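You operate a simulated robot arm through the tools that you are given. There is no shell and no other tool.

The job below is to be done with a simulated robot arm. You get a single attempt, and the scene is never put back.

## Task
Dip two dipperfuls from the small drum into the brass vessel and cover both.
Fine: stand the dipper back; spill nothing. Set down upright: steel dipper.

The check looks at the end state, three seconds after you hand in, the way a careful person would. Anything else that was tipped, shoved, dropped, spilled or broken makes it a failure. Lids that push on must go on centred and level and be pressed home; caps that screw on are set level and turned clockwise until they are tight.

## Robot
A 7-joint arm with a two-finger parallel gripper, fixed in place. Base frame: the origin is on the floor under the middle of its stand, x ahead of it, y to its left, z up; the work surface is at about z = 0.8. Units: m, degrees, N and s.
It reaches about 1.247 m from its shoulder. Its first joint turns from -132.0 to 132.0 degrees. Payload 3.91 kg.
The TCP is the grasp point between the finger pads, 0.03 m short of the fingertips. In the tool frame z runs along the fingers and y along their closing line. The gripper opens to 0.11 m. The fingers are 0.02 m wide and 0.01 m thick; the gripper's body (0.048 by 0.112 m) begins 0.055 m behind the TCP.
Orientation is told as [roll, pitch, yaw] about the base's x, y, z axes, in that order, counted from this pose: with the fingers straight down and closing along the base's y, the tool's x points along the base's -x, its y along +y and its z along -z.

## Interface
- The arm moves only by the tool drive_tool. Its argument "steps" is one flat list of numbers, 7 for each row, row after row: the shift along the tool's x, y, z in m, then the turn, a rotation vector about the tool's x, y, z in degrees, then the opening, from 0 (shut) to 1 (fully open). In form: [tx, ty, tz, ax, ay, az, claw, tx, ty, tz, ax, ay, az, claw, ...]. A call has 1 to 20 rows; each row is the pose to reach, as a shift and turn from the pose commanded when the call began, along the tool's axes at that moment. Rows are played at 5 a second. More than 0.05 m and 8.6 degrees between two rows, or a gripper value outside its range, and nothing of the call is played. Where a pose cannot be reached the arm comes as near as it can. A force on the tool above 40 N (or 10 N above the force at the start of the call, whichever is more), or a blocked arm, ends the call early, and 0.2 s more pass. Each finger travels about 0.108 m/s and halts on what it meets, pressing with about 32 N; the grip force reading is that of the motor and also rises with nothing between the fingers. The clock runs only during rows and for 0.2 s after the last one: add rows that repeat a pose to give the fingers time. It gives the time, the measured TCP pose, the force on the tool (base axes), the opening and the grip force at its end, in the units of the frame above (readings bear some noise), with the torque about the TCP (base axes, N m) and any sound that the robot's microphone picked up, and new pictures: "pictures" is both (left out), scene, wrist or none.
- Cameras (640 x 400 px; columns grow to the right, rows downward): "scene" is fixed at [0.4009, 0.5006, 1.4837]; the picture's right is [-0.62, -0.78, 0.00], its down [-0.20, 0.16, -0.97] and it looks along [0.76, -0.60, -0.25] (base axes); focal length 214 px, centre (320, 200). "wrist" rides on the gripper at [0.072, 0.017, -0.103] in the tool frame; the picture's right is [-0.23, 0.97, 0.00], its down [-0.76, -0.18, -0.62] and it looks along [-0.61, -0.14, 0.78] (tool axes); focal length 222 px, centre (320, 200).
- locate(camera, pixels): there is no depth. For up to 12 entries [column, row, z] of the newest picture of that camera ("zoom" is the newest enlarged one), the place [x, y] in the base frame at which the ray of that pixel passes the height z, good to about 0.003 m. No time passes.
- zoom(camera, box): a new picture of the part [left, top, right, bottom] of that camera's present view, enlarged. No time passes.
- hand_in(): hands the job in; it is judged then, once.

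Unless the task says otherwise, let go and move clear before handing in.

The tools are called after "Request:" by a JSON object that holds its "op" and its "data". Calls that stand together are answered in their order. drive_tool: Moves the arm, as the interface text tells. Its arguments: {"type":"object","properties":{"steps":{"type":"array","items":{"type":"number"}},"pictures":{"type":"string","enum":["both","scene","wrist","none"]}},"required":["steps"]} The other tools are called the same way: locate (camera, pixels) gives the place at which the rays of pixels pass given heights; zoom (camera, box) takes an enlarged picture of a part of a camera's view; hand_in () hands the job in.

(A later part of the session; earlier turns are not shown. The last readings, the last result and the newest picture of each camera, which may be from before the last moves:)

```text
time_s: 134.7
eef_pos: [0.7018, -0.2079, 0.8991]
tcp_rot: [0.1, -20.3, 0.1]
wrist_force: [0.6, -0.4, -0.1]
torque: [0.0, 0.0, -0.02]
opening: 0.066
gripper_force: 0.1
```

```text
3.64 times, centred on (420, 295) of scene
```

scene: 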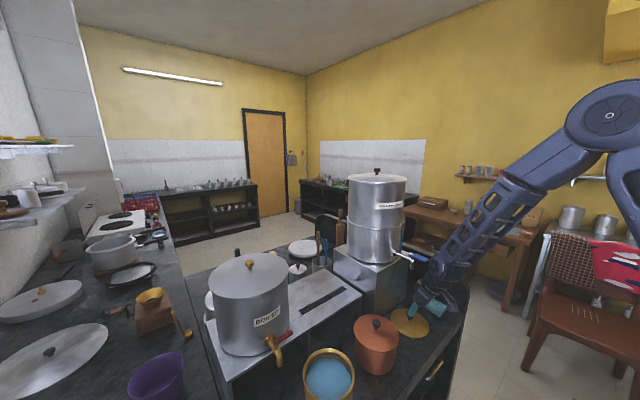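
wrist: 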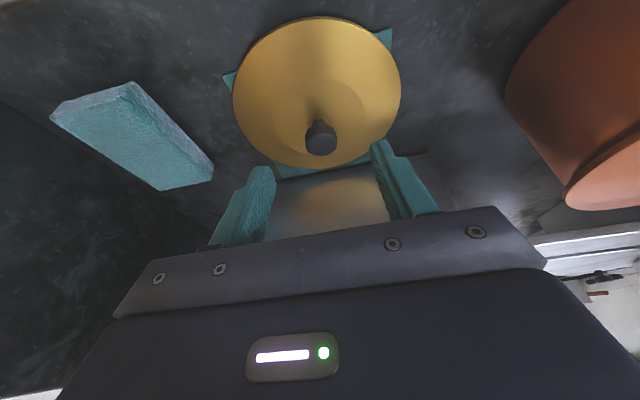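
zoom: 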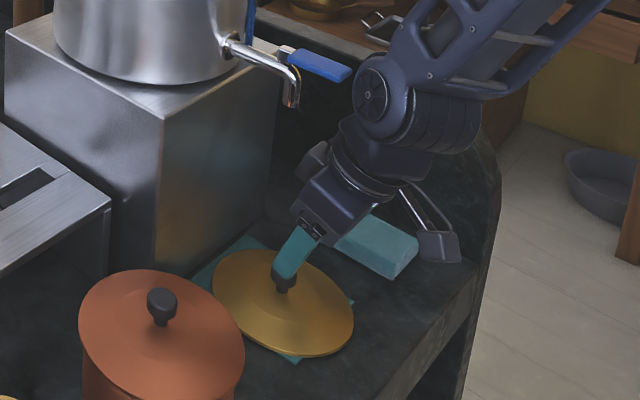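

The tool axis passes right through the knob top at (321,144). I'll advance 4.6 cm and close on the knob.

Request:
{"op": "drive_tool", "data": {"steps": [0, 0, 0.02, 0, 0, 0, 0.6, 0, 0, 0.036, 0, 0, 0, 0.6, 0, 0, 0.044, 0, 0, 0, 0.6, 0, 0, 0.047, 0, 0, 0, 0.5, 0, 0, 0.047, 0, 0, 0, 0.3, 0, 0, 0.047, 0, 0, 0, 0.1, 0, 0, 0.047, 0, 0, 0, 0, 0, 0, 0.047, 0, 0, 0, 0], "pictures": "both"}}

Request:
{"op": "zoom", "data": {"camera": "wrist", "box": [220, 60, 420, 240]}}

Request:
{"op": "zoom", "data": {"camera": "scene", "box": [370, 240, 470, 350]}}

```text
time_s: 136.5
eef_pos: [0.7174, -0.2085, 0.8547]
tcp_rot: [0.2, -20.2, 0.0]
wrist_force: [0.5, 0.1, 0.0]
torque: [-0.05, 0.0, -0.02]
opening: 0.0247
gripper_force: 32.2
```

scene: 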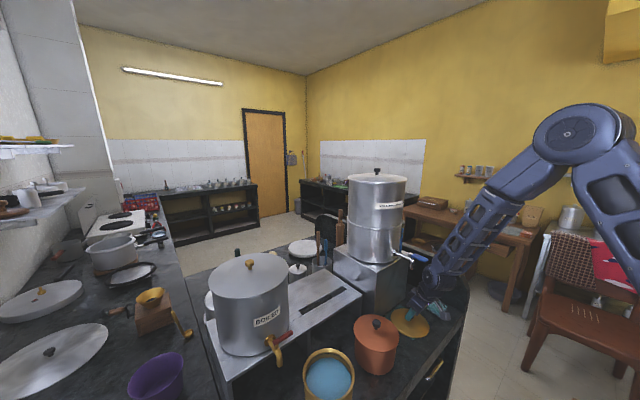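
wrist: 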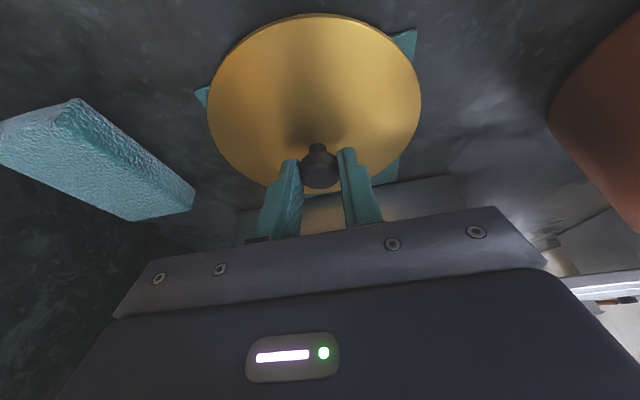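

```text
2.22 times, centred on (320, 150) of wrist
```

zoom: 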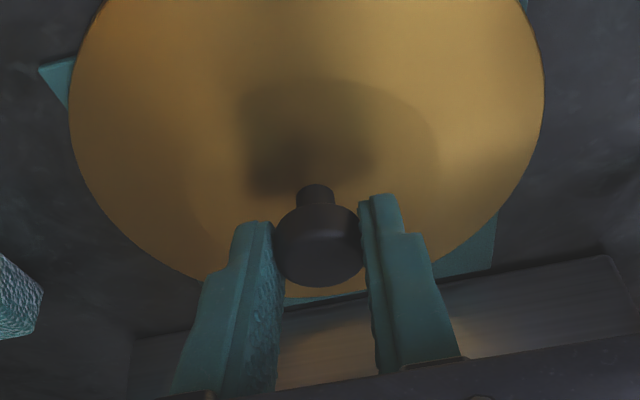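

```text
3.64 times, centred on (420, 295) of scene
```

zoom: 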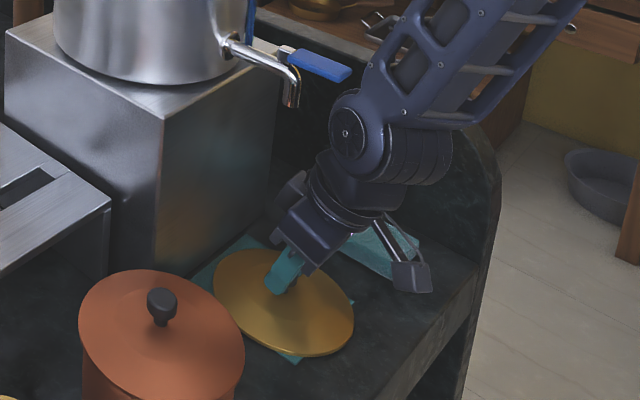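

The brass lid's knob is gripped (0.0247 m). I'll lift it 5 cm, staying below the tap spout, and check how it hangs.

Request:
{"op": "drive_tool", "data": {"steps": [-0.0017, 0, -0.0047, 0, 0, 0, 0, -0.0052, 0, -0.0141, 0, 0, 0, 0, -0.0104, 0, -0.0281, 0, 0, 0, 0, -0.0156, 0, -0.0422, 0, 0, 0, 0, -0.0174, 0, -0.0469, 0, 0, 0, 0, -0.0174, 0, -0.0469, 0, 0, 0, 0], "pictures": "both"}}

Request:
{"op": "zoom", "data": {"camera": "scene", "box": [370, 240, 470, 350]}}

Request:
{"op": "zoom", "data": {"camera": "wrist", "box": [180, 0, 460, 240]}}

```text
time_s: 137.9
eef_pos: [0.7168, -0.2087, 0.9041]
tcp_rot: [0.2, -20.2, 0.2]
wrist_force: [-0.1, -0.2, -0.3]
torque: [0.02, -0.03, -0.01]
opening: 0.0248
gripper_force: 31.9
```

scene: 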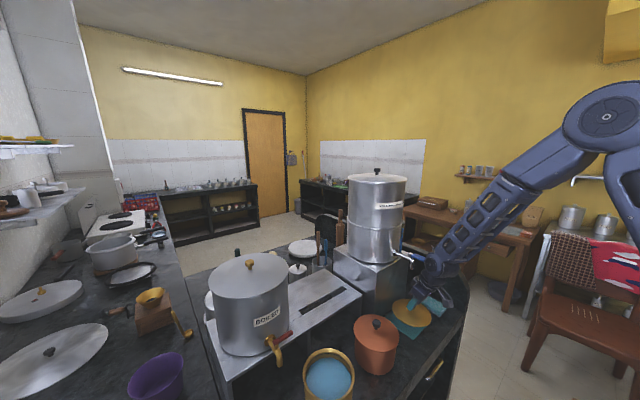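
wrist: 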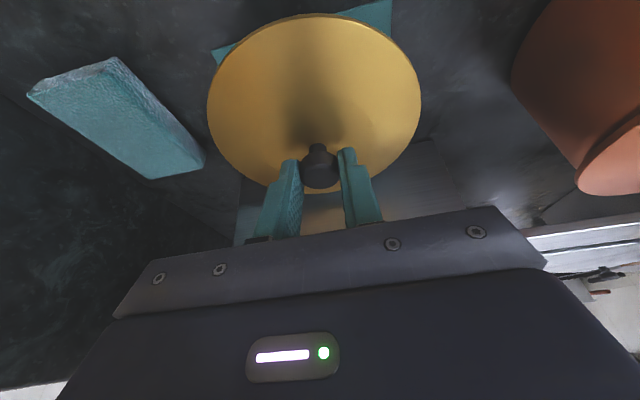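

```text
3.64 times, centred on (420, 295) of scene
```

zoom: 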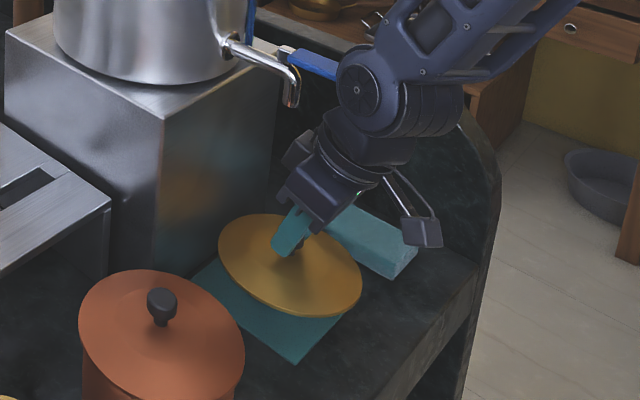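

```text
1.67 times, centred on (320, 120) of wrist
```

zoom: 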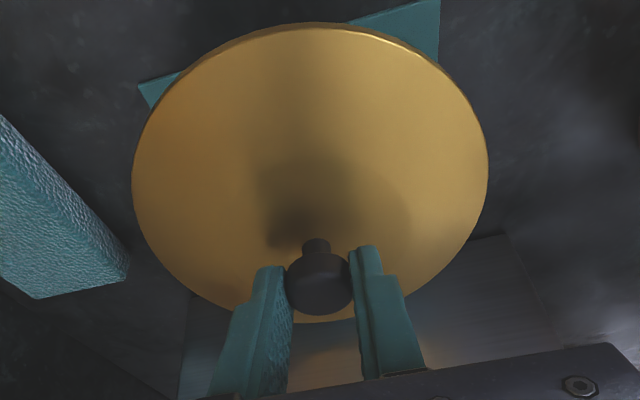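

The lid hangs at the same attitude as on the cloth, so it's level. I'll pull it back toward the robot, away from the tap, then raise it. I'll also zoom on the vessel to refine its centre.

Request:
{"op": "drive_tool", "data": {"steps": [0.0375, 0, -0.0139, 0, 0, 0, 0, 0.075, 0, -0.0278, 0, 0, 0, 0, 0.1126, 0, -0.0416, 0, 0, 0, 0, 0.0987, 0, -0.0791, 0, 0, 0, 0, 0.0848, 0, -0.1166, 0, 0, 0, 0, 0.071, 0, -0.1542, 0, 0, 0, 0, 0.0571, 0, -0.1917, 0, 0, 0, 0, 0.0571, 0, -0.1917, 0, 0, 0, 0], "pictures": "both"}}

Request:
{"op": "zoom", "data": {"camera": "scene", "box": [285, 330, 375, 400]}}

```text
time_s: 139.7
eef_pos: [0.5983, -0.2092, 1.0648]
tcp_rot: [0.1, -20.2, 0.1]
wrist_force: [0.5, -0.6, -0.6]
torque: [-0.01, -0.01, -0.01]
opening: 0.0249
gripper_force: 31.9
```

scene: 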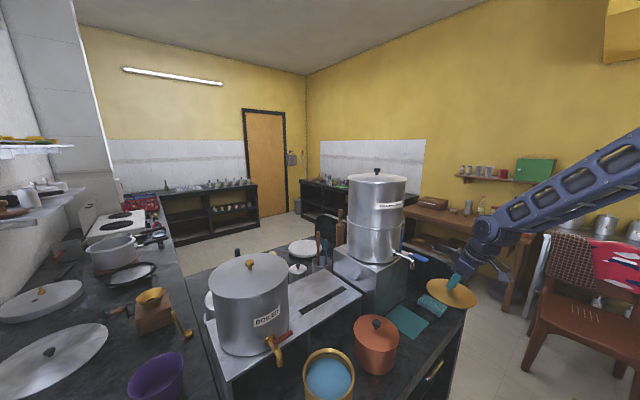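
wrist: 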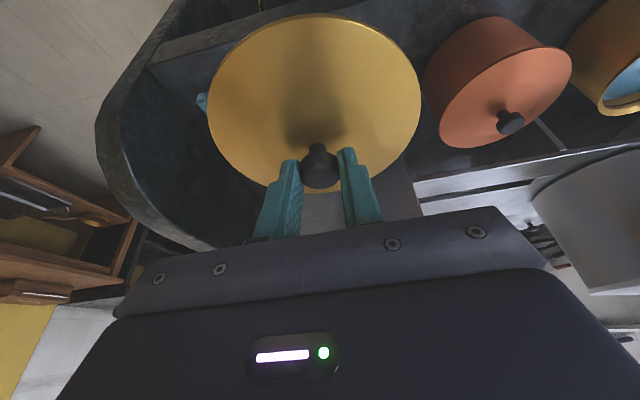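

```text
5.71 times, centred on (330, 365) of scene
```

zoom: 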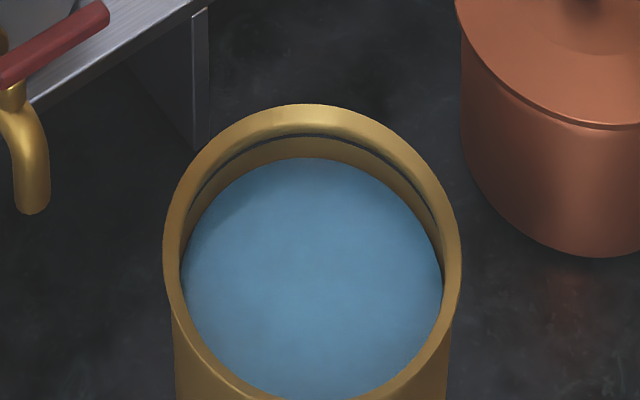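

Request:
{"op": "locate", "data": {"camera": "scene", "pixels": [[327.4, 348.2, 0.89], [302.5, 372.0, 0.89], [354.7, 373.8, 0.89], [327.4, 348.2, 0.9], [302.5, 372.0, 0.9], [354.7, 373.8, 0.9], [327.4, 348.2, 0.91], [302.5, 372.0, 0.91], [354.7, 373.8, 0.91]]}}

Request:
{"op": "zoom", "data": {"camera": "wrist", "box": [420, 0, 640, 160]}}

```text
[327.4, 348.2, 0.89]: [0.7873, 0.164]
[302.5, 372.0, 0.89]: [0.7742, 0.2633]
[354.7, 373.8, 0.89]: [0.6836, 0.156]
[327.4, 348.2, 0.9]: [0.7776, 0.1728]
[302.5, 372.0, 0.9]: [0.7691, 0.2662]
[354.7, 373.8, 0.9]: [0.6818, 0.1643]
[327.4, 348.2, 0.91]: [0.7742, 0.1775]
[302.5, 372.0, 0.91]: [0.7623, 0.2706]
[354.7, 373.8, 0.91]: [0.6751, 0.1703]
```

```text
2.50 times, centred on (530, 80) of wrist
```

zoom: 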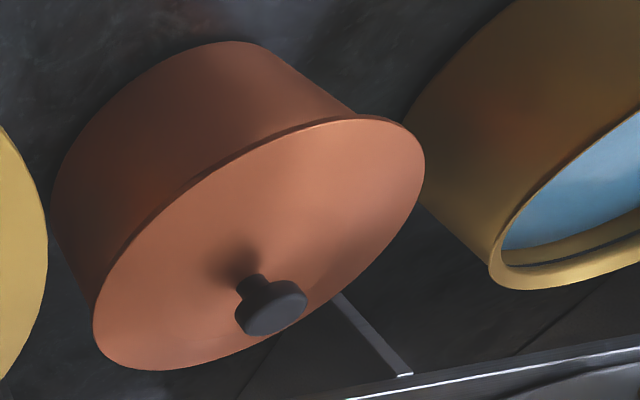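

The estimates of the vessel's centre differ by a few millimetres, so I'll get two wrist views from either side. First I'll stop with the vessel to the right of the held lid.

Request:
{"op": "drive_tool", "data": {"steps": [-0.0038, 0.03, -0.0103, 0, 0, 0, 0, -0.0076, 0.07, -0.0206, 0, 0, 0, 0, -0.0115, 0.11, -0.031, 0, 0, 0, 0, -0.0153, 0.15, -0.0413, 0, 0, 0, 0, -0.0191, 0.19, -0.0516, 0, 0, 0, 0, -0.0191, 0.229, -0.0516, 0, 0, 0, 0, -0.0191, 0.229, -0.0516, 0, 0, 0, 0], "pictures": "both"}}

Request:
{"op": "zoom", "data": {"camera": "wrist", "box": [400, 20, 600, 180]}}

```text
time_s: 141.3
eef_pos: [0.5958, 0.0214, 1.1197]
tcp_rot: [0.1, -20.2, 0.1]
wrist_force: [0.6, 0.0, -0.5]
torque: [0.02, 0.0, -0.01]
opening: 0.0246
gripper_force: 31.7
```

scene: 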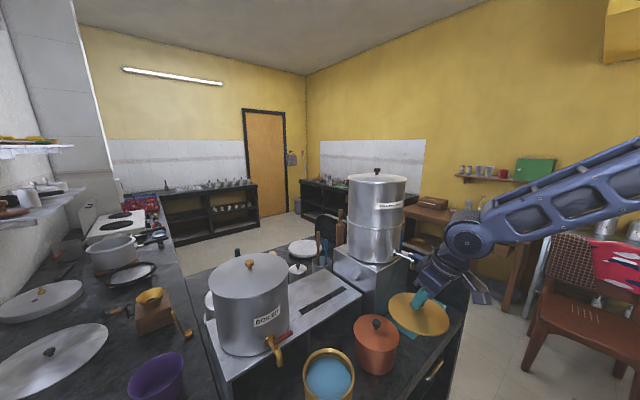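
wrist: 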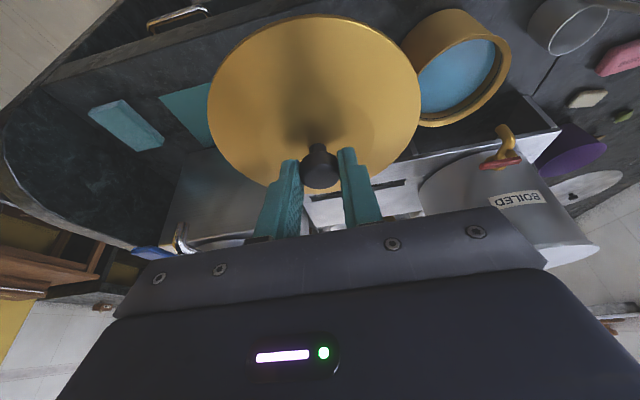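

```text
2.50 times, centred on (500, 100) of wrist
```

zoom: 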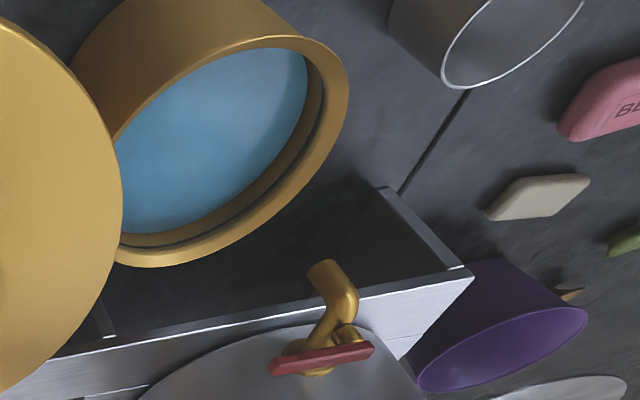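

Request:
{"op": "zoom", "data": {"camera": "wrist", "box": [420, 25, 520, 130]}}

```text
3.81 times, centred on (470, 78) of wrist
```

zoom: 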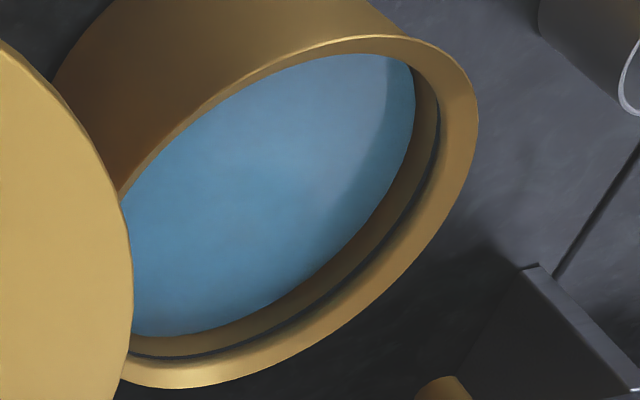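

Request:
{"op": "locate", "data": {"camera": "zoom", "pixels": [[477, 105, 0.89], [165, 389, 0.89], [375, 36, 0.89], [250, 79, 0.89], [330, 347, 0.89], [477, 105, 0.9], [165, 389, 0.9], [375, 36, 0.9], [250, 79, 0.9], [330, 347, 0.9]]}}

```text
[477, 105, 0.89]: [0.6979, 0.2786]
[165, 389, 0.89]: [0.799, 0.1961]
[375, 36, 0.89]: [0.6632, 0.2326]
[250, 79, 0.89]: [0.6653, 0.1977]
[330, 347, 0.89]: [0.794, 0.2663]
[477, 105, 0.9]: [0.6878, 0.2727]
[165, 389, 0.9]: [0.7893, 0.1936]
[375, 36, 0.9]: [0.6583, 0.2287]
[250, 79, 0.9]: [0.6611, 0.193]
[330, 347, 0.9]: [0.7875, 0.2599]
```

Combining this with the scene gives a rim z≈0.897 and centre ≈(0.727,0.213). I'll confirm from the other side, passing high above the dipper.

Request:
{"op": "drive_tool", "data": {"steps": [-0.0087, 0.03, -0.0235, 0, 0, 0, 0, -0.0174, 0.07, -0.0469, 0, 0, 0, 0, -0.0174, 0.115, -0.0469, 0, 0, 0, 0, -0.0174, 0.16, -0.0469, 0, 0, 0, 0, -0.0174, 0.205, -0.0469, 0, 0, 0, 0, -0.0174, 0.25, -0.0469, 0, 0, 0, 0, -0.0174, 0.295, -0.0469, 0, 0, 0, 0, -0.0174, 0.34, -0.0469, 0, 0, 0, 0, -0.0174, 0.38, -0.0469, 0, 0, 0, 0, -0.0174, 0.38, -0.0469, 0, 0, 0, 0], "pictures": "both"}}

Request:
{"op": "zoom", "data": {"camera": "wrist", "box": [100, 20, 260, 160]}}

```text
time_s: 143.5
eef_pos: [0.5952, 0.4011, 1.1709]
tcp_rot: [0.0, -20.3, 0.0]
wrist_force: [-0.5, -0.7, -0.9]
torque: [0.03, -0.03, 0.01]
opening: 0.0247
gripper_force: 32.2
```

scene: 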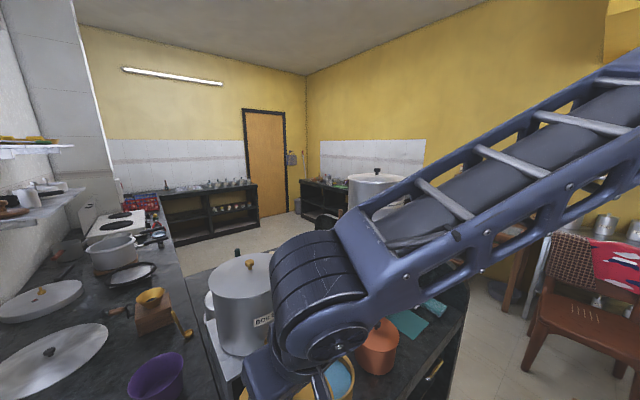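
wrist: 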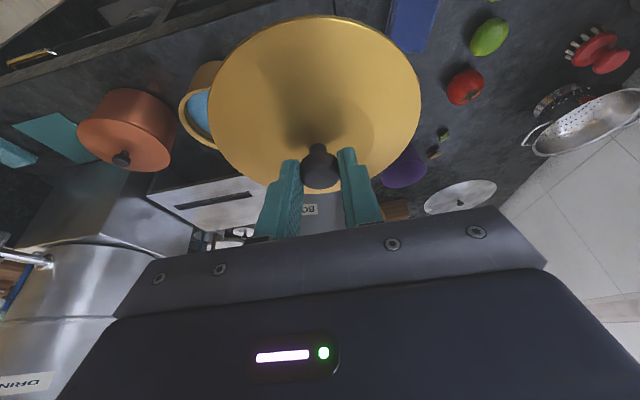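

```text
2.86 times, centred on (180, 90) of wrist
```

zoom: 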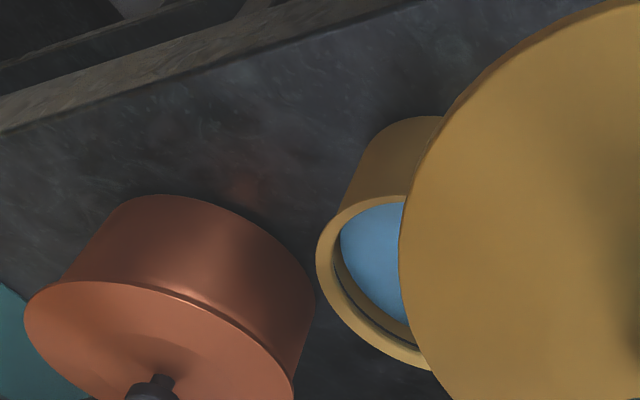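

Request:
{"op": "locate", "data": {"camera": "zoom", "pixels": [[316, 262, 0.89], [395, 197, 0.89], [420, 367, 0.89], [316, 262, 0.9], [395, 197, 0.9], [420, 367, 0.9], [350, 330, 0.89], [350, 330, 0.9]]}}

```text
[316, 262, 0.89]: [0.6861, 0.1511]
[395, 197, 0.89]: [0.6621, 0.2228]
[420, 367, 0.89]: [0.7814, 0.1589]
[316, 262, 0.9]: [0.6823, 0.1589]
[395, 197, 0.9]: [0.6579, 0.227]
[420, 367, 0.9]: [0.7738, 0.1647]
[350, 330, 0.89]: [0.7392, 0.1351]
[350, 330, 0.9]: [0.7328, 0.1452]
```

Now all three views agree: vessel centre (0.7265,0.212), rim z≈0.897, outer radius ≈0.069. I'll also measure the held lid's centre relative to the TCP from this view.

Request:
{"op": "zoom", "data": {"camera": "wrist", "box": [195, 0, 435, 200]}}

```text
2.00 times, centred on (315, 100) of wrist
```

zoom: 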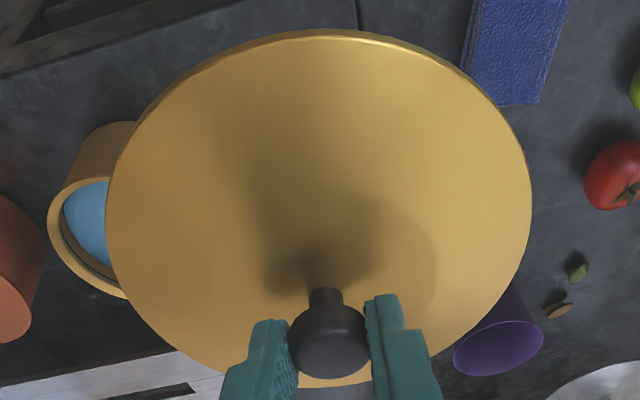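

Request:
{"op": "locate", "data": {"camera": "zoom", "pixels": [[105, 208, 1.12], [532, 195, 1.12], [315, 33, 1.12], [335, 386, 1.12], [105, 208, 1.126], [532, 195, 1.126], [315, 33, 1.126], [335, 386, 1.126], [328, 355, 1.155], [328, 355, 1.16]]}}

```text
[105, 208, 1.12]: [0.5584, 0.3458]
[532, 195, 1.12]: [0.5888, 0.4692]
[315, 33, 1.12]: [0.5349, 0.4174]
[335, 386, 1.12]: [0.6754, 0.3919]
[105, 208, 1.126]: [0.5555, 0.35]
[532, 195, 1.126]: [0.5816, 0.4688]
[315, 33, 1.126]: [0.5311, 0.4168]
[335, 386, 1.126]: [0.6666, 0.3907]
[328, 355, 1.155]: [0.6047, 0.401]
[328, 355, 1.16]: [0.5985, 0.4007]
```

The held lid's centre is 5 mm ahead of the TCP in x, so I'll aim the TCP at (0.7215,0.212). I'll move there and descend to z≈1.02.

Request:
{"op": "drive_tool", "data": {"steps": [-0.0198, -0.0315, 0.0073, 0, 0, 0, 0, -0.0395, -0.063, 0.0146, 0, 0, 0, 0, -0.0593, -0.0946, 0.0219, 0, 0, 0, 0, -0.079, -0.1261, 0.0292, 0, 0, 0, 0, -0.0988, -0.1576, 0.0365, 0, 0, 0, 0, -0.1185, -0.1891, 0.0438, 0, 0, 0, 0, -0.1055, -0.1891, 0.079, 0, 0, 0, 0, -0.0925, -0.1891, 0.1141, 0, 0, 0, 0, -0.0794, -0.1891, 0.1493, 0, 0, 0, 0, -0.0664, -0.1891, 0.1845, 0, 0, 0, 0, -0.0664, -0.1891, 0.1845, 0, 0, 0, 0], "pictures": "both"}}

Request:
{"op": "zoom", "data": {"camera": "scene", "box": [260, 280, 400, 400]}}

```text
time_s: 145.9
eef_pos: [0.7209, 0.2111, 1.0192]
tcp_rot: [0.0, -20.3, 0.1]
wrist_force: [0.0, 0.0, 0.2]
torque: [0.01, 0.02, 0.01]
opening: 0.0245
gripper_force: 31.3
```

scene: 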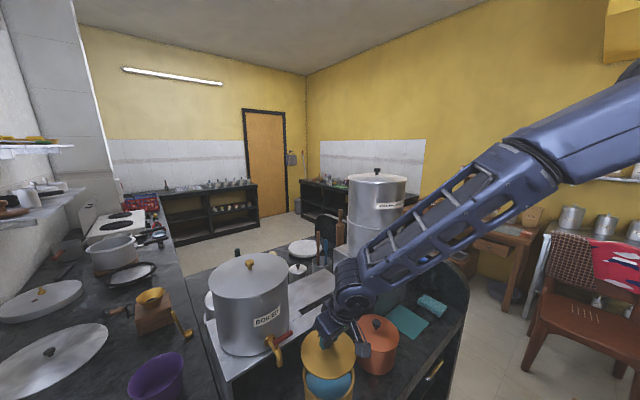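
wrist: 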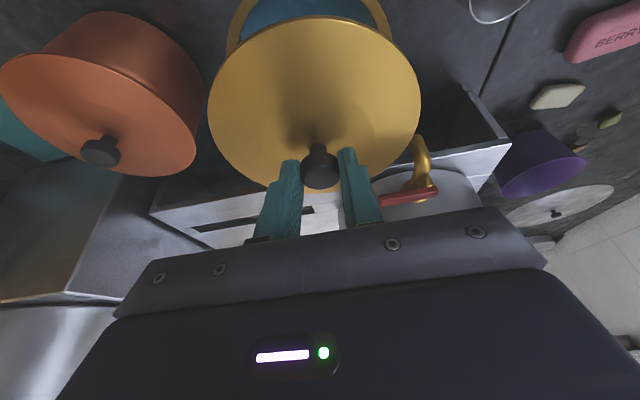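

```text
3.33 times, centred on (330, 340) of scene
```

zoom: 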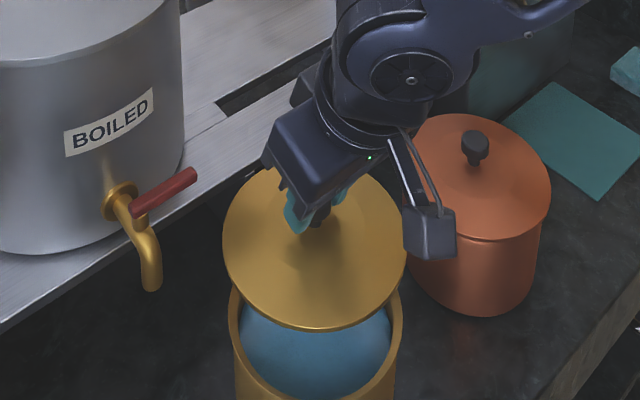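

The lid looks centred over the vessel. I'll descend until just above the rim.

Request:
{"op": "drive_tool", "data": {"steps": [0.0062, 0.0005, 0.0169, 0, 0, 0, 0, 0.0125, 0.0009, 0.0338, 0, 0, 0, 0, 0.0166, 0.0009, 0.045, 0, 0, 0, 0, 0.0187, 0.0009, 0.0507, 0, 0, 0, 0, 0.0187, 0.0009, 0.0507, 0, 0, 0, 0], "pictures": "both"}}

Request:
{"op": "zoom", "data": {"camera": "scene", "box": [280, 300, 380, 400]}}

Request:
{"op": "zoom", "data": {"camera": "wrist", "box": [195, 0, 435, 200]}}

```text
time_s: 147.1
eef_pos: [0.7217, 0.2114, 0.966]
tcp_rot: [0.0, -20.2, 0.1]
wrist_force: [1.0, -0.5, -0.1]
torque: [0.02, 0.02, 0.03]
opening: 0.0246
gripper_force: 32.3
```

scene: 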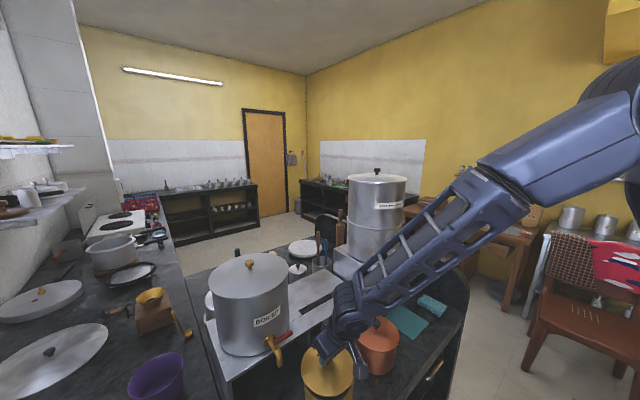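
wrist: 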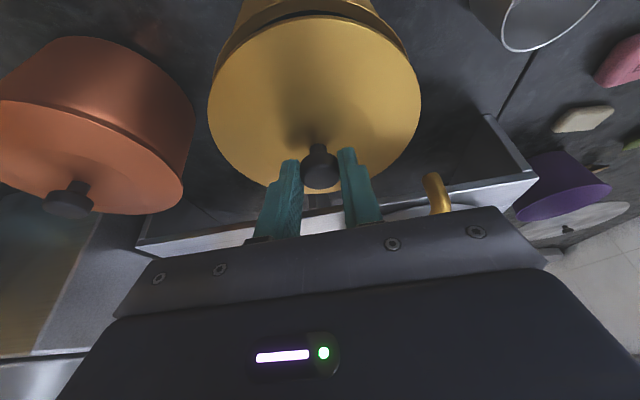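

```text
4.00 times, centred on (330, 350) of scene
```

zoom: 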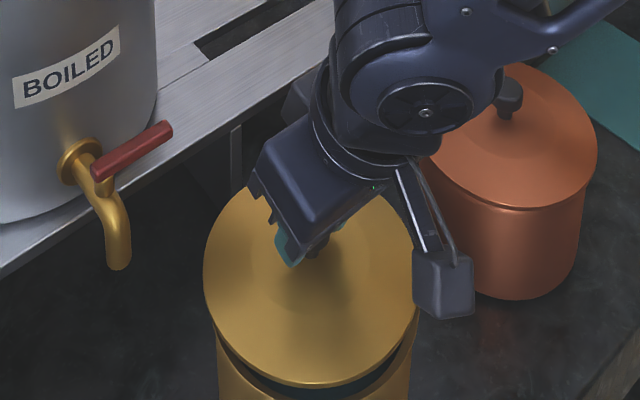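

```text
2.00 times, centred on (315, 100) of wrist
```

zoom: 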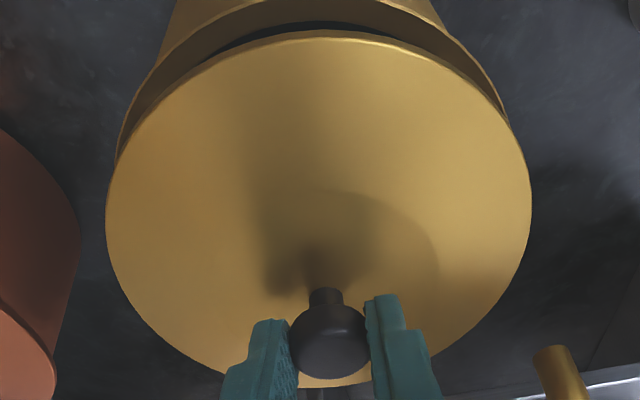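

Lid and vessel look concentric in both views. I'll lower gently toward contact.

Request:
{"op": "drive_tool", "data": {"steps": [0.0014, 0, 0.0038, 0, 0, 0, 0, 0.0028, 0, 0.0075, 0, 0, 0, 0, 0.0042, 0, 0.0113, 0, 0, 0, 0, 0.0042, 0, 0.0113, 0, 0, 0, 0], "pictures": "both"}}

Request:
{"op": "zoom", "data": {"camera": "wrist", "box": [195, 0, 435, 200]}}

Request:
{"op": "zoom", "data": {"camera": "scene", "box": [280, 300, 380, 400]}}

```text
time_s: 148.1
eef_pos: [0.7222, 0.211, 0.9538]
tcp_rot: [0.0, -20.2, 0.2]
wrist_force: [0.3, 0.7, -1.1]
torque: [-0.01, 0.02, -0.02]
opening: 0.0247
gripper_force: 32.4
```

scene: 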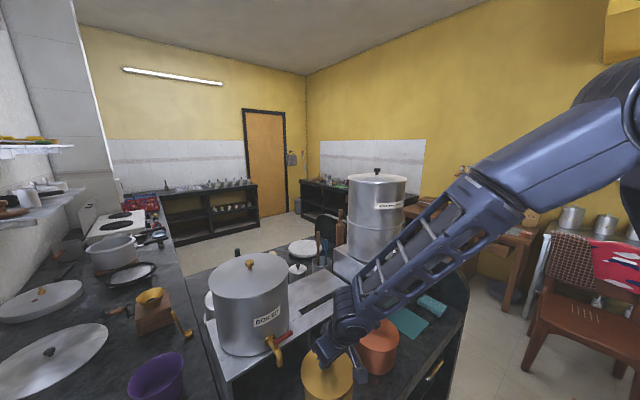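
wrist: 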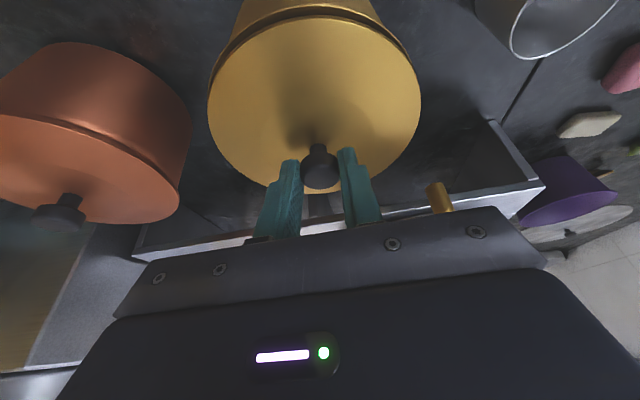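

```text
2.00 times, centred on (315, 100) of wrist
```

zoom: 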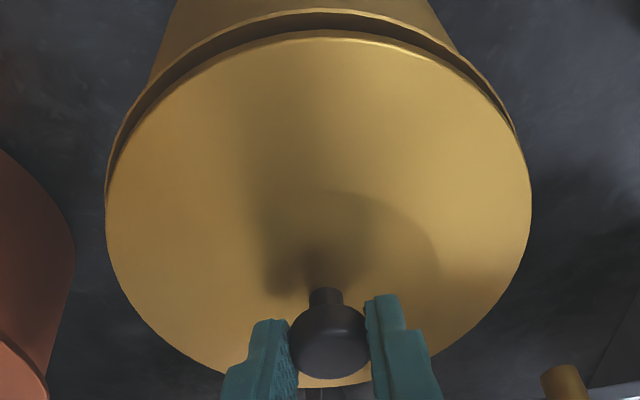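

```text
4.00 times, centred on (330, 350) of scene
```

zoom: 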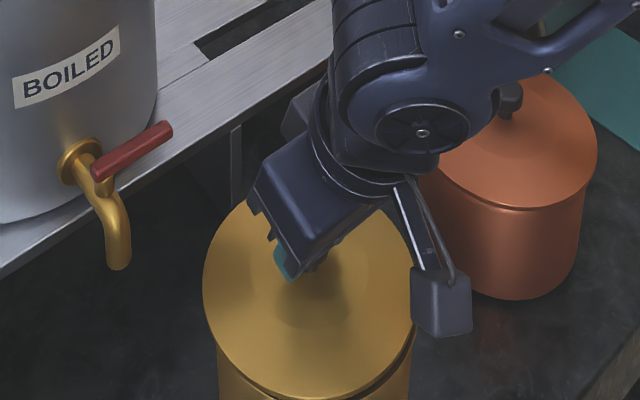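

Request:
{"op": "zoom", "data": {"camera": "wrist", "box": [200, 20, 260, 120]}}

Request:
{"op": "zoom", "data": {"camera": "wrist", "box": [370, 20, 430, 120]}}

Request:
{"op": "zoom", "data": {"camera": "wrist", "box": [260, 0, 380, 60]}}

```text
4.00 times, centred on (230, 70) of wrist
```

zoom: 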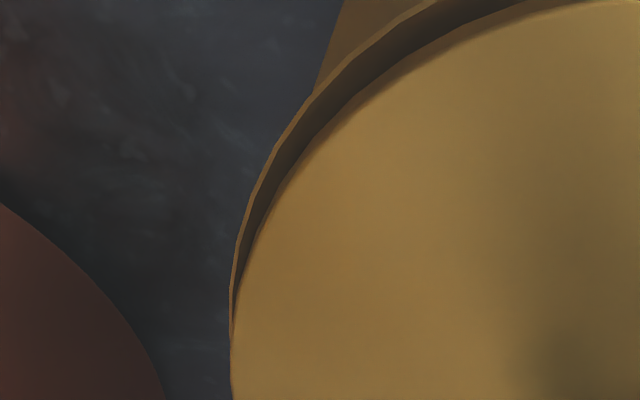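

```text
4.00 times, centred on (400, 70) of wrist
```

zoom: 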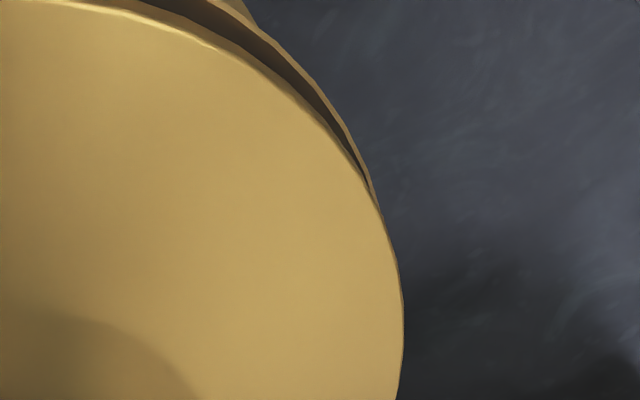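

```text
5.33 times, centred on (320, 30) of wrist
```

zoom: 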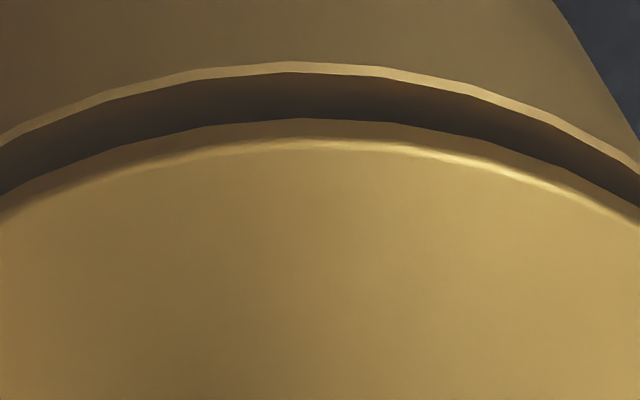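

Request:
{"op": "locate", "data": {"camera": "wrist", "pixels": [[210, 75, 0.897], [217.5, 57.5, 0.897], [228, 43.75, 0.897], [260, 19.3, 0.897], [278.7, 9.7, 0.897], [314.9, 4.1, 0.897], [348.1, 9.4, 0.897], [380, 25.3, 0.897], [398.75, 41.25, 0.897], [407.5, 55, 0.897]]}}

Request:
{"op": "locate", "data": {"camera": "wrist", "pixels": [[207.5, 104, 0.906], [222.5, 65, 0.906], [237.5, 48.75, 0.906], [316.25, 18.75, 0.906], [382.5, 33.75, 0.906], [405, 55, 0.906], [416.25, 75, 0.906], [420.75, 100, 0.906]]}}

```text
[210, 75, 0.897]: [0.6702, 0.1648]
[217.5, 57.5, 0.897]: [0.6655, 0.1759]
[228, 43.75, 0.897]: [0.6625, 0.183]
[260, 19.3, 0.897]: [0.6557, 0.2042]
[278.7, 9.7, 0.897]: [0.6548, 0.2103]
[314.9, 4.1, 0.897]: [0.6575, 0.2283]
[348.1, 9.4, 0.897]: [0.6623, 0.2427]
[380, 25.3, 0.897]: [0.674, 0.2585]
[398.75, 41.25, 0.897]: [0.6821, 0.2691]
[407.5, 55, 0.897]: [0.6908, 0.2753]
```

```text
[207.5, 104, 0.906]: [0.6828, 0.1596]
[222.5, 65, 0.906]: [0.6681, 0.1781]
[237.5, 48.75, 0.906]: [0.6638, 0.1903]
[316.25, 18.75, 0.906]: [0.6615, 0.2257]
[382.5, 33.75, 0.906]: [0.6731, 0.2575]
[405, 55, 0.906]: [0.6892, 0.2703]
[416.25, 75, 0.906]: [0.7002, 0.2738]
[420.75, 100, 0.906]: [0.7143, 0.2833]
```

The fits suggest the lid sits about 4–5 mm too far in +x relative to the rim. I'll shift back 4 mm and 1 mm in -y, then re-measure.

Request:
{"op": "drive_tool", "data": {"steps": [0.0019, -0.0005, -0.0007, 0, 0, 0, 0, 0.0038, -0.001, -0.0014, 0, 0, 0, 0, 0.0038, -0.001, -0.0014, 0, 0, 0, 0], "pictures": "both"}}

Request:
{"op": "zoom", "data": {"camera": "scene", "box": [295, 340, 365, 400]}}

Request:
{"op": "zoom", "data": {"camera": "wrist", "box": [195, 0, 435, 200]}}

```text
time_s: 148.9
eef_pos: [0.7193, 0.2121, 0.9535]
tcp_rot: [0.0, -20.2, 0.1]
wrist_force: [0.1, 0.6, 0.2]
torque: [0.01, 0.04, 0.03]
opening: 0.0247
gripper_force: 32.1
```

scene: 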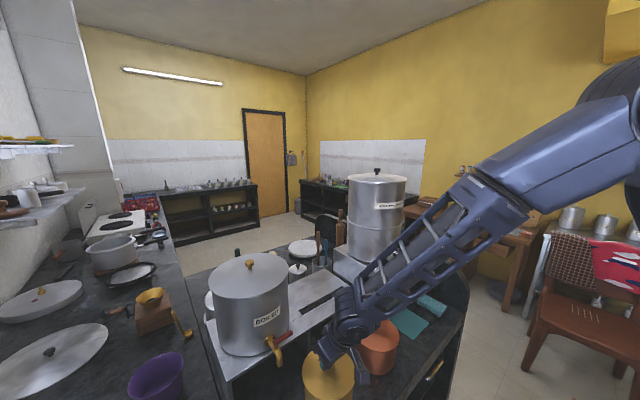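
wrist: 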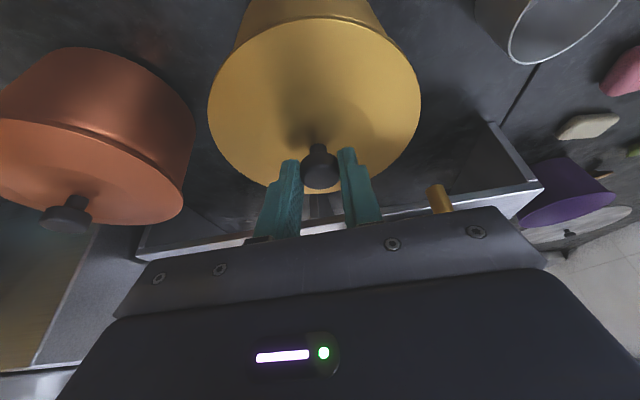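

```text
6.67 times, centred on (330, 370) of scene
```

zoom: 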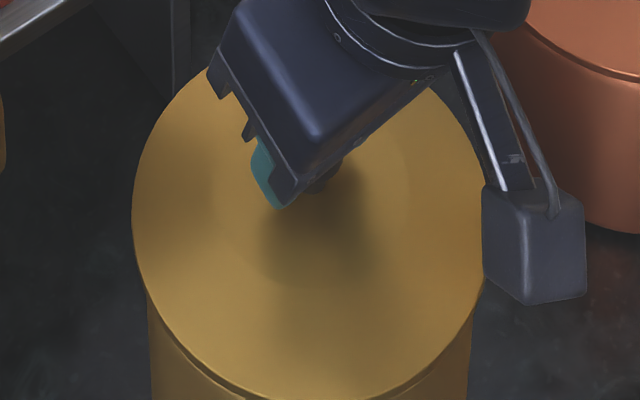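

```text
2.00 times, centred on (315, 100) of wrist
```

zoom: 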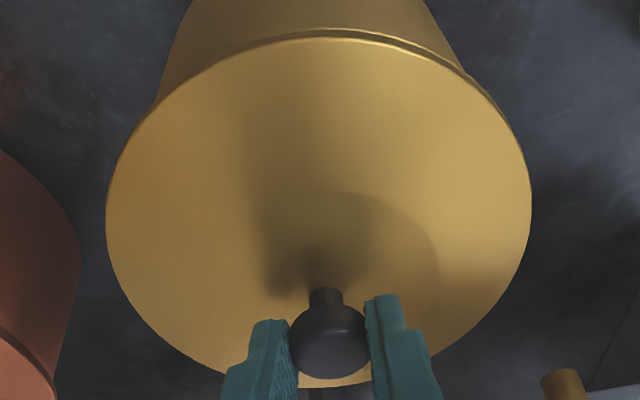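

Request:
{"op": "zoom", "data": {"camera": "wrist", "box": [200, 10, 320, 110]}}

Request:
{"op": "zoom", "data": {"camera": "wrist", "box": [310, 10, 430, 110]}}

```text
4.00 times, centred on (260, 60) of wrist
```

zoom: 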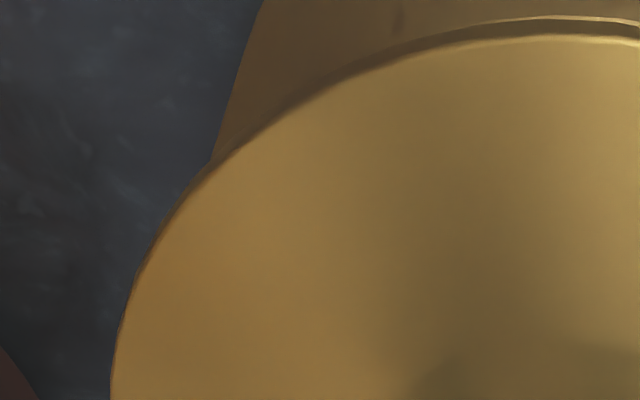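

```text
4.00 times, centred on (370, 60) of wrist
```

zoom: 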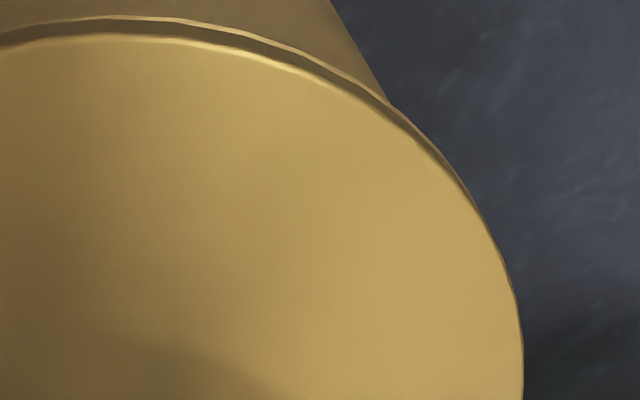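

Request:
{"op": "locate", "data": {"camera": "wrist", "pixels": [[305, 15.5, 0.897], [320, 14.25, 0.897], [340, 16.75, 0.897], [365, 25, 0.897], [387.5, 36.25, 0.897], [402.5, 48.75, 0.897]]}}

Request:
{"op": "locate", "data": {"camera": "wrist", "pixels": [[208, 102.5, 0.9055], [212.5, 82.5, 0.9055], [227.5, 58.75, 0.9055], [255, 37.5, 0.9055], [285, 25, 0.9055], [322.5, 19.25, 0.9055], [340, 22, 0.9055], [365, 30, 0.9055], [390, 43.75, 0.9055], [407.5, 62.5, 0.9055], [417.5, 80, 0.9055], [420.5, 97.5, 0.9055]]}}

```text
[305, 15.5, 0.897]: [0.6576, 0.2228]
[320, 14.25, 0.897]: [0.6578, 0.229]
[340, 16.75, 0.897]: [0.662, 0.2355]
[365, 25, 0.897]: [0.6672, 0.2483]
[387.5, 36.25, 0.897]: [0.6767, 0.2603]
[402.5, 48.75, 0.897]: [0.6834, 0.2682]
```

```text
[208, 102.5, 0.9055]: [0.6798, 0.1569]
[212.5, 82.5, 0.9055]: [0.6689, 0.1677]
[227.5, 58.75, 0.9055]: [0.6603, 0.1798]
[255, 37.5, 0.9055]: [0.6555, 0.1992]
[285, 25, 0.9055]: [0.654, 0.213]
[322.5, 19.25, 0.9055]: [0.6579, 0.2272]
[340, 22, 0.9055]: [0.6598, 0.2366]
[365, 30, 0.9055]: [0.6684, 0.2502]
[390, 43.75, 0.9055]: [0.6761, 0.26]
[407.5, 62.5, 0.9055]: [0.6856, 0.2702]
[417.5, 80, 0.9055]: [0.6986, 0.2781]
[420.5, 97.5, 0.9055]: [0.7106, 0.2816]
```

Both fits now agree within about 1.5 mm: lid centre (0.724,0.212), rim centre (0.725,0.211). The scene zoom shows equal overhang on both sides. I'll lower in small steps to contact.

Request:
{"op": "drive_tool", "data": {"steps": [0.0003, 0, 0.0014, 0, 0, 0, 0, 0.0007, 0, 0.0028, 0, 0, 0, 0, 0.0007, 0, 0.0028, 0, 0, 0, 0], "pictures": "none"}}

Request:
{"op": "drive_tool", "data": {"steps": [0.0003, 0, 0.0009, 0, 0, 0, 0, 0.0007, 0, 0.0019, 0, 0, 0, 0, 0.0007, 0, 0.0019, 0, 0, 0, 0], "pictures": "both"}}

Request:
{"op": "zoom", "data": {"camera": "scene", "box": [295, 340, 365, 400]}}

Request:
{"op": "zoom", "data": {"camera": "wrist", "box": [195, 0, 435, 200]}}

```text
time_s: 149.7
eef_pos: [0.7192, 0.2113, 0.9515]
tcp_rot: [0.2, -20.4, 0.1]
wrist_force: [-6.1, -9.1, 34.4]
torque: [-0.25, -0.02, -0.06]
opening: 0.025
gripper_force: 31.6
```

```text
time_s: 150.5
eef_pos: [0.719, 0.2124, 0.9492]
tcp_rot: [0.2, -20.4, 0.0]
wrist_force: [7.5, -4.4, 38.5]
torque: [-0.11, -0.48, -0.04]
opening: 0.0246
gripper_force: 31.8
```

scene: 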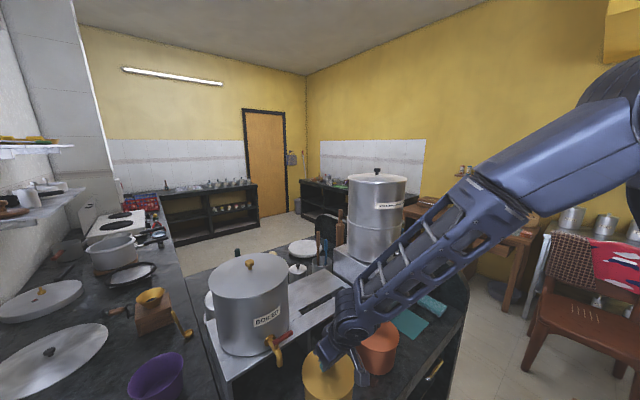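
wrist: 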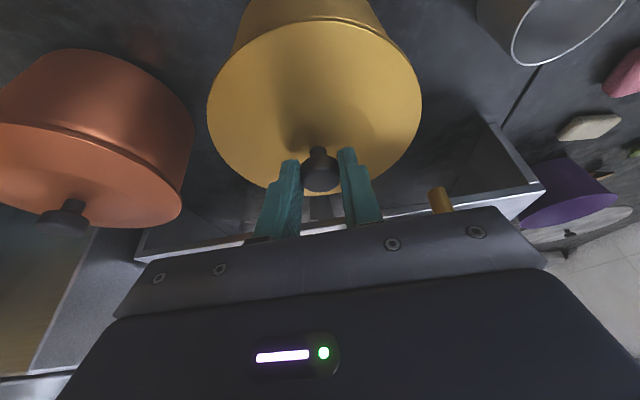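

```text
6.67 times, centred on (330, 370) of scene
```

zoom: 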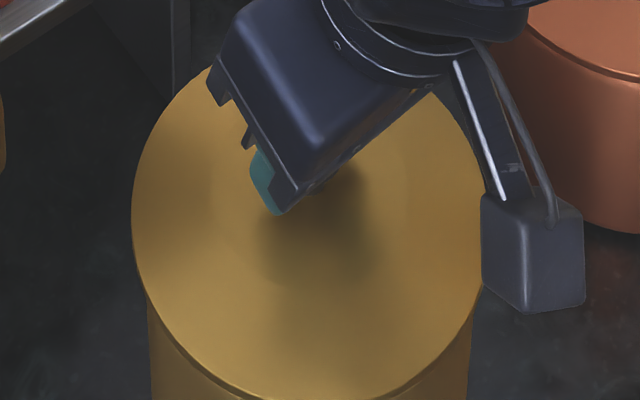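

```text
2.00 times, centred on (315, 100) of wrist
```

zoom: 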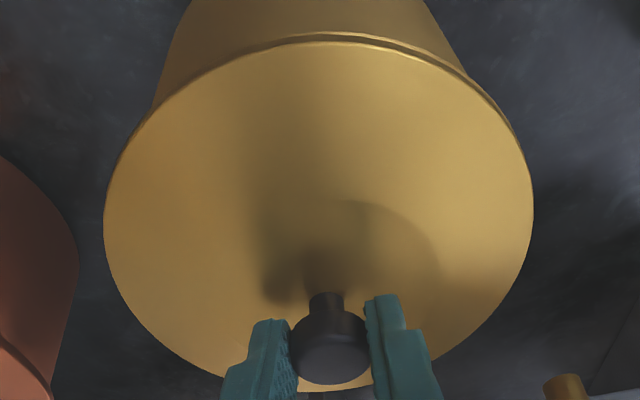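

The lid has met the rim (38 N) and sits flat, but I heard no snap yet. I'll press slightly further while holding it.

Request:
{"op": "drive_tool", "data": {"steps": [0.0003, 0, 0.0009, 0, 0, 0, 0, 0.0005, 0, 0.0014, 0, 0, 0, 0], "pictures": "both"}}

Request:
{"op": "zoom", "data": {"camera": "wrist", "box": [195, 0, 435, 200]}}

```text
time_s: 151.1
eef_pos: [0.7171, 0.213, 0.9485]
tcp_rot: [0.2, -20.3, 0.2]
wrist_force: [-0.5, 8.5, 37.7]
torque: [0.21, -0.15, 0.1]
opening: 0.0248
gripper_force: 32.2
heard: snap
```

scene: 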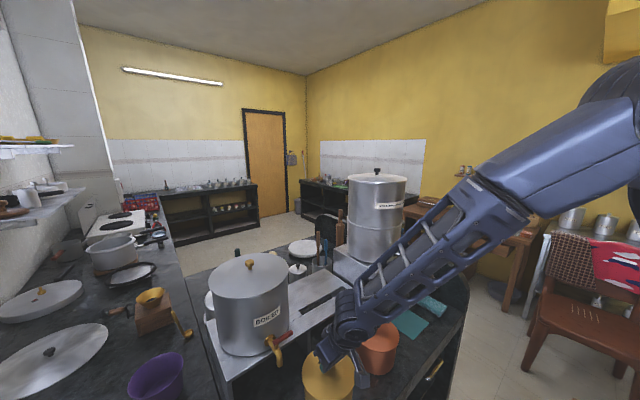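
wrist: 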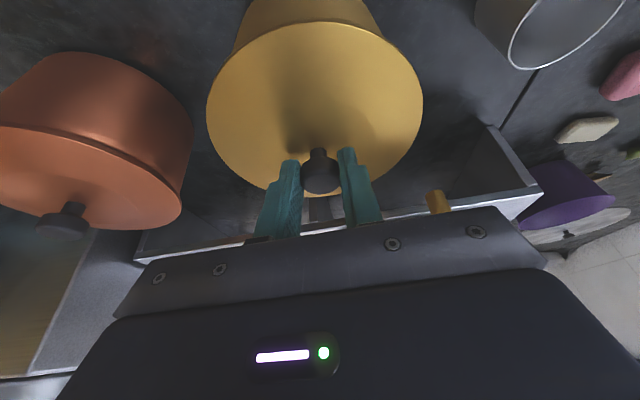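

```text
2.00 times, centred on (315, 100) of wrist
```

zoom: 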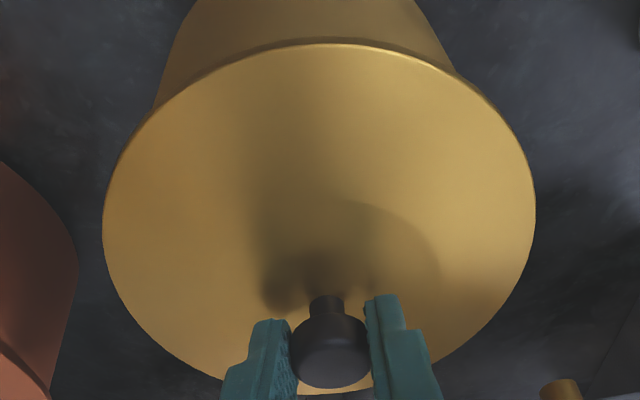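

I heard a snap and the rim gap has closed all round. I'll ease off the pressure, open the fingers and withdraw along the tool axis.

Request:
{"op": "drive_tool", "data": {"steps": [-0.0007, 0, -0.0019, 0, 0, 0, 0, -0.0007, 0, -0.0019, 0, 0, 0, 0.1, -0.0007, 0, -0.0019, 0, 0, 0, 0.35, -0.0007, 0, -0.0019, 0, 0, 0, 0.55, -0.0007, 0, -0.0019, 0, 0, 0, 0.6, -0.0007, 0, -0.03, 0, 0, 0, 0.6, -0.0007, 0, -0.07, 0, 0, 0, 0.6, -0.0007, 0, -0.11, 0, 0, 0, 0.6, -0.0007, 0, -0.15, 0, 0, 0, 0.6, -0.0007, 0, -0.15, 0, 0, 0, 0.6], "pictures": "both"}}

Request:
{"op": "zoom", "data": {"camera": "wrist", "box": [220, 0, 420, 160]}}

Request:
{"op": "zoom", "data": {"camera": "scene", "box": [280, 310, 380, 400]}}

```text
time_s: 153.3
eef_pos: [0.6683, 0.2114, 1.0883]
tcp_rot: [0.0, -20.1, 0.3]
wrist_force: [0.0, -0.1, 0.1]
torque: [0.0, 0.0, 0.0]
opening: 0.0661
gripper_force: 0.0
```

scene: 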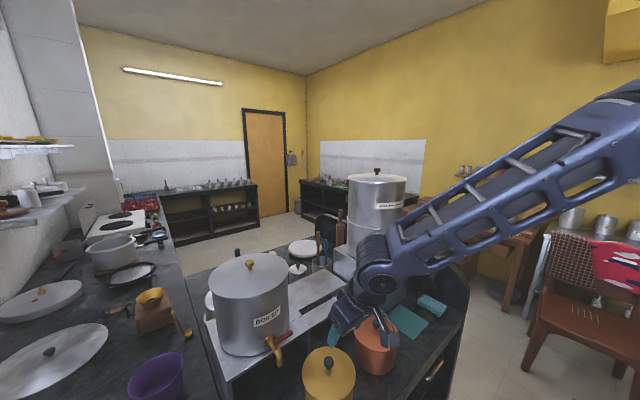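
wrist: 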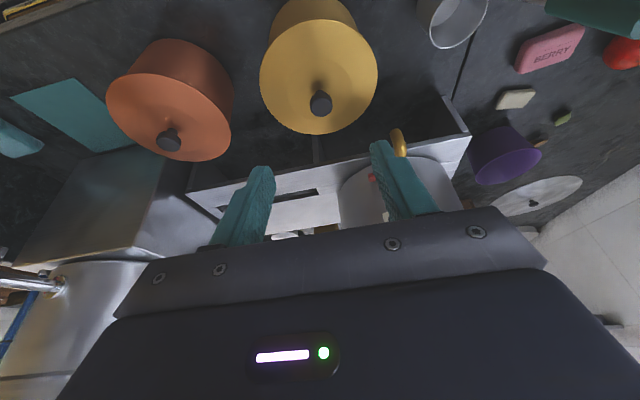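

```text
2.50 times, centred on (320, 80) of wrist
```

zoom: 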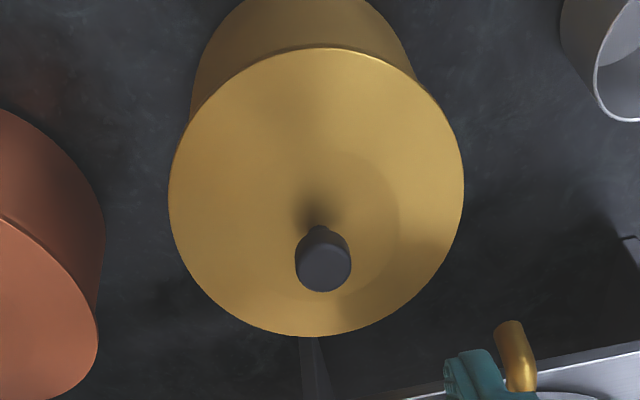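

```text
4.44 times, centred on (330, 355) of scene
```

zoom: 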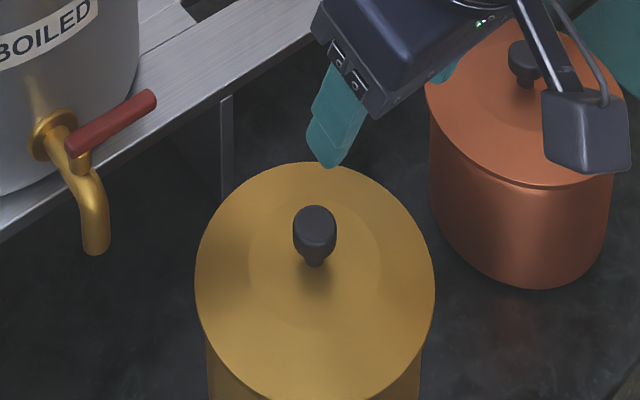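

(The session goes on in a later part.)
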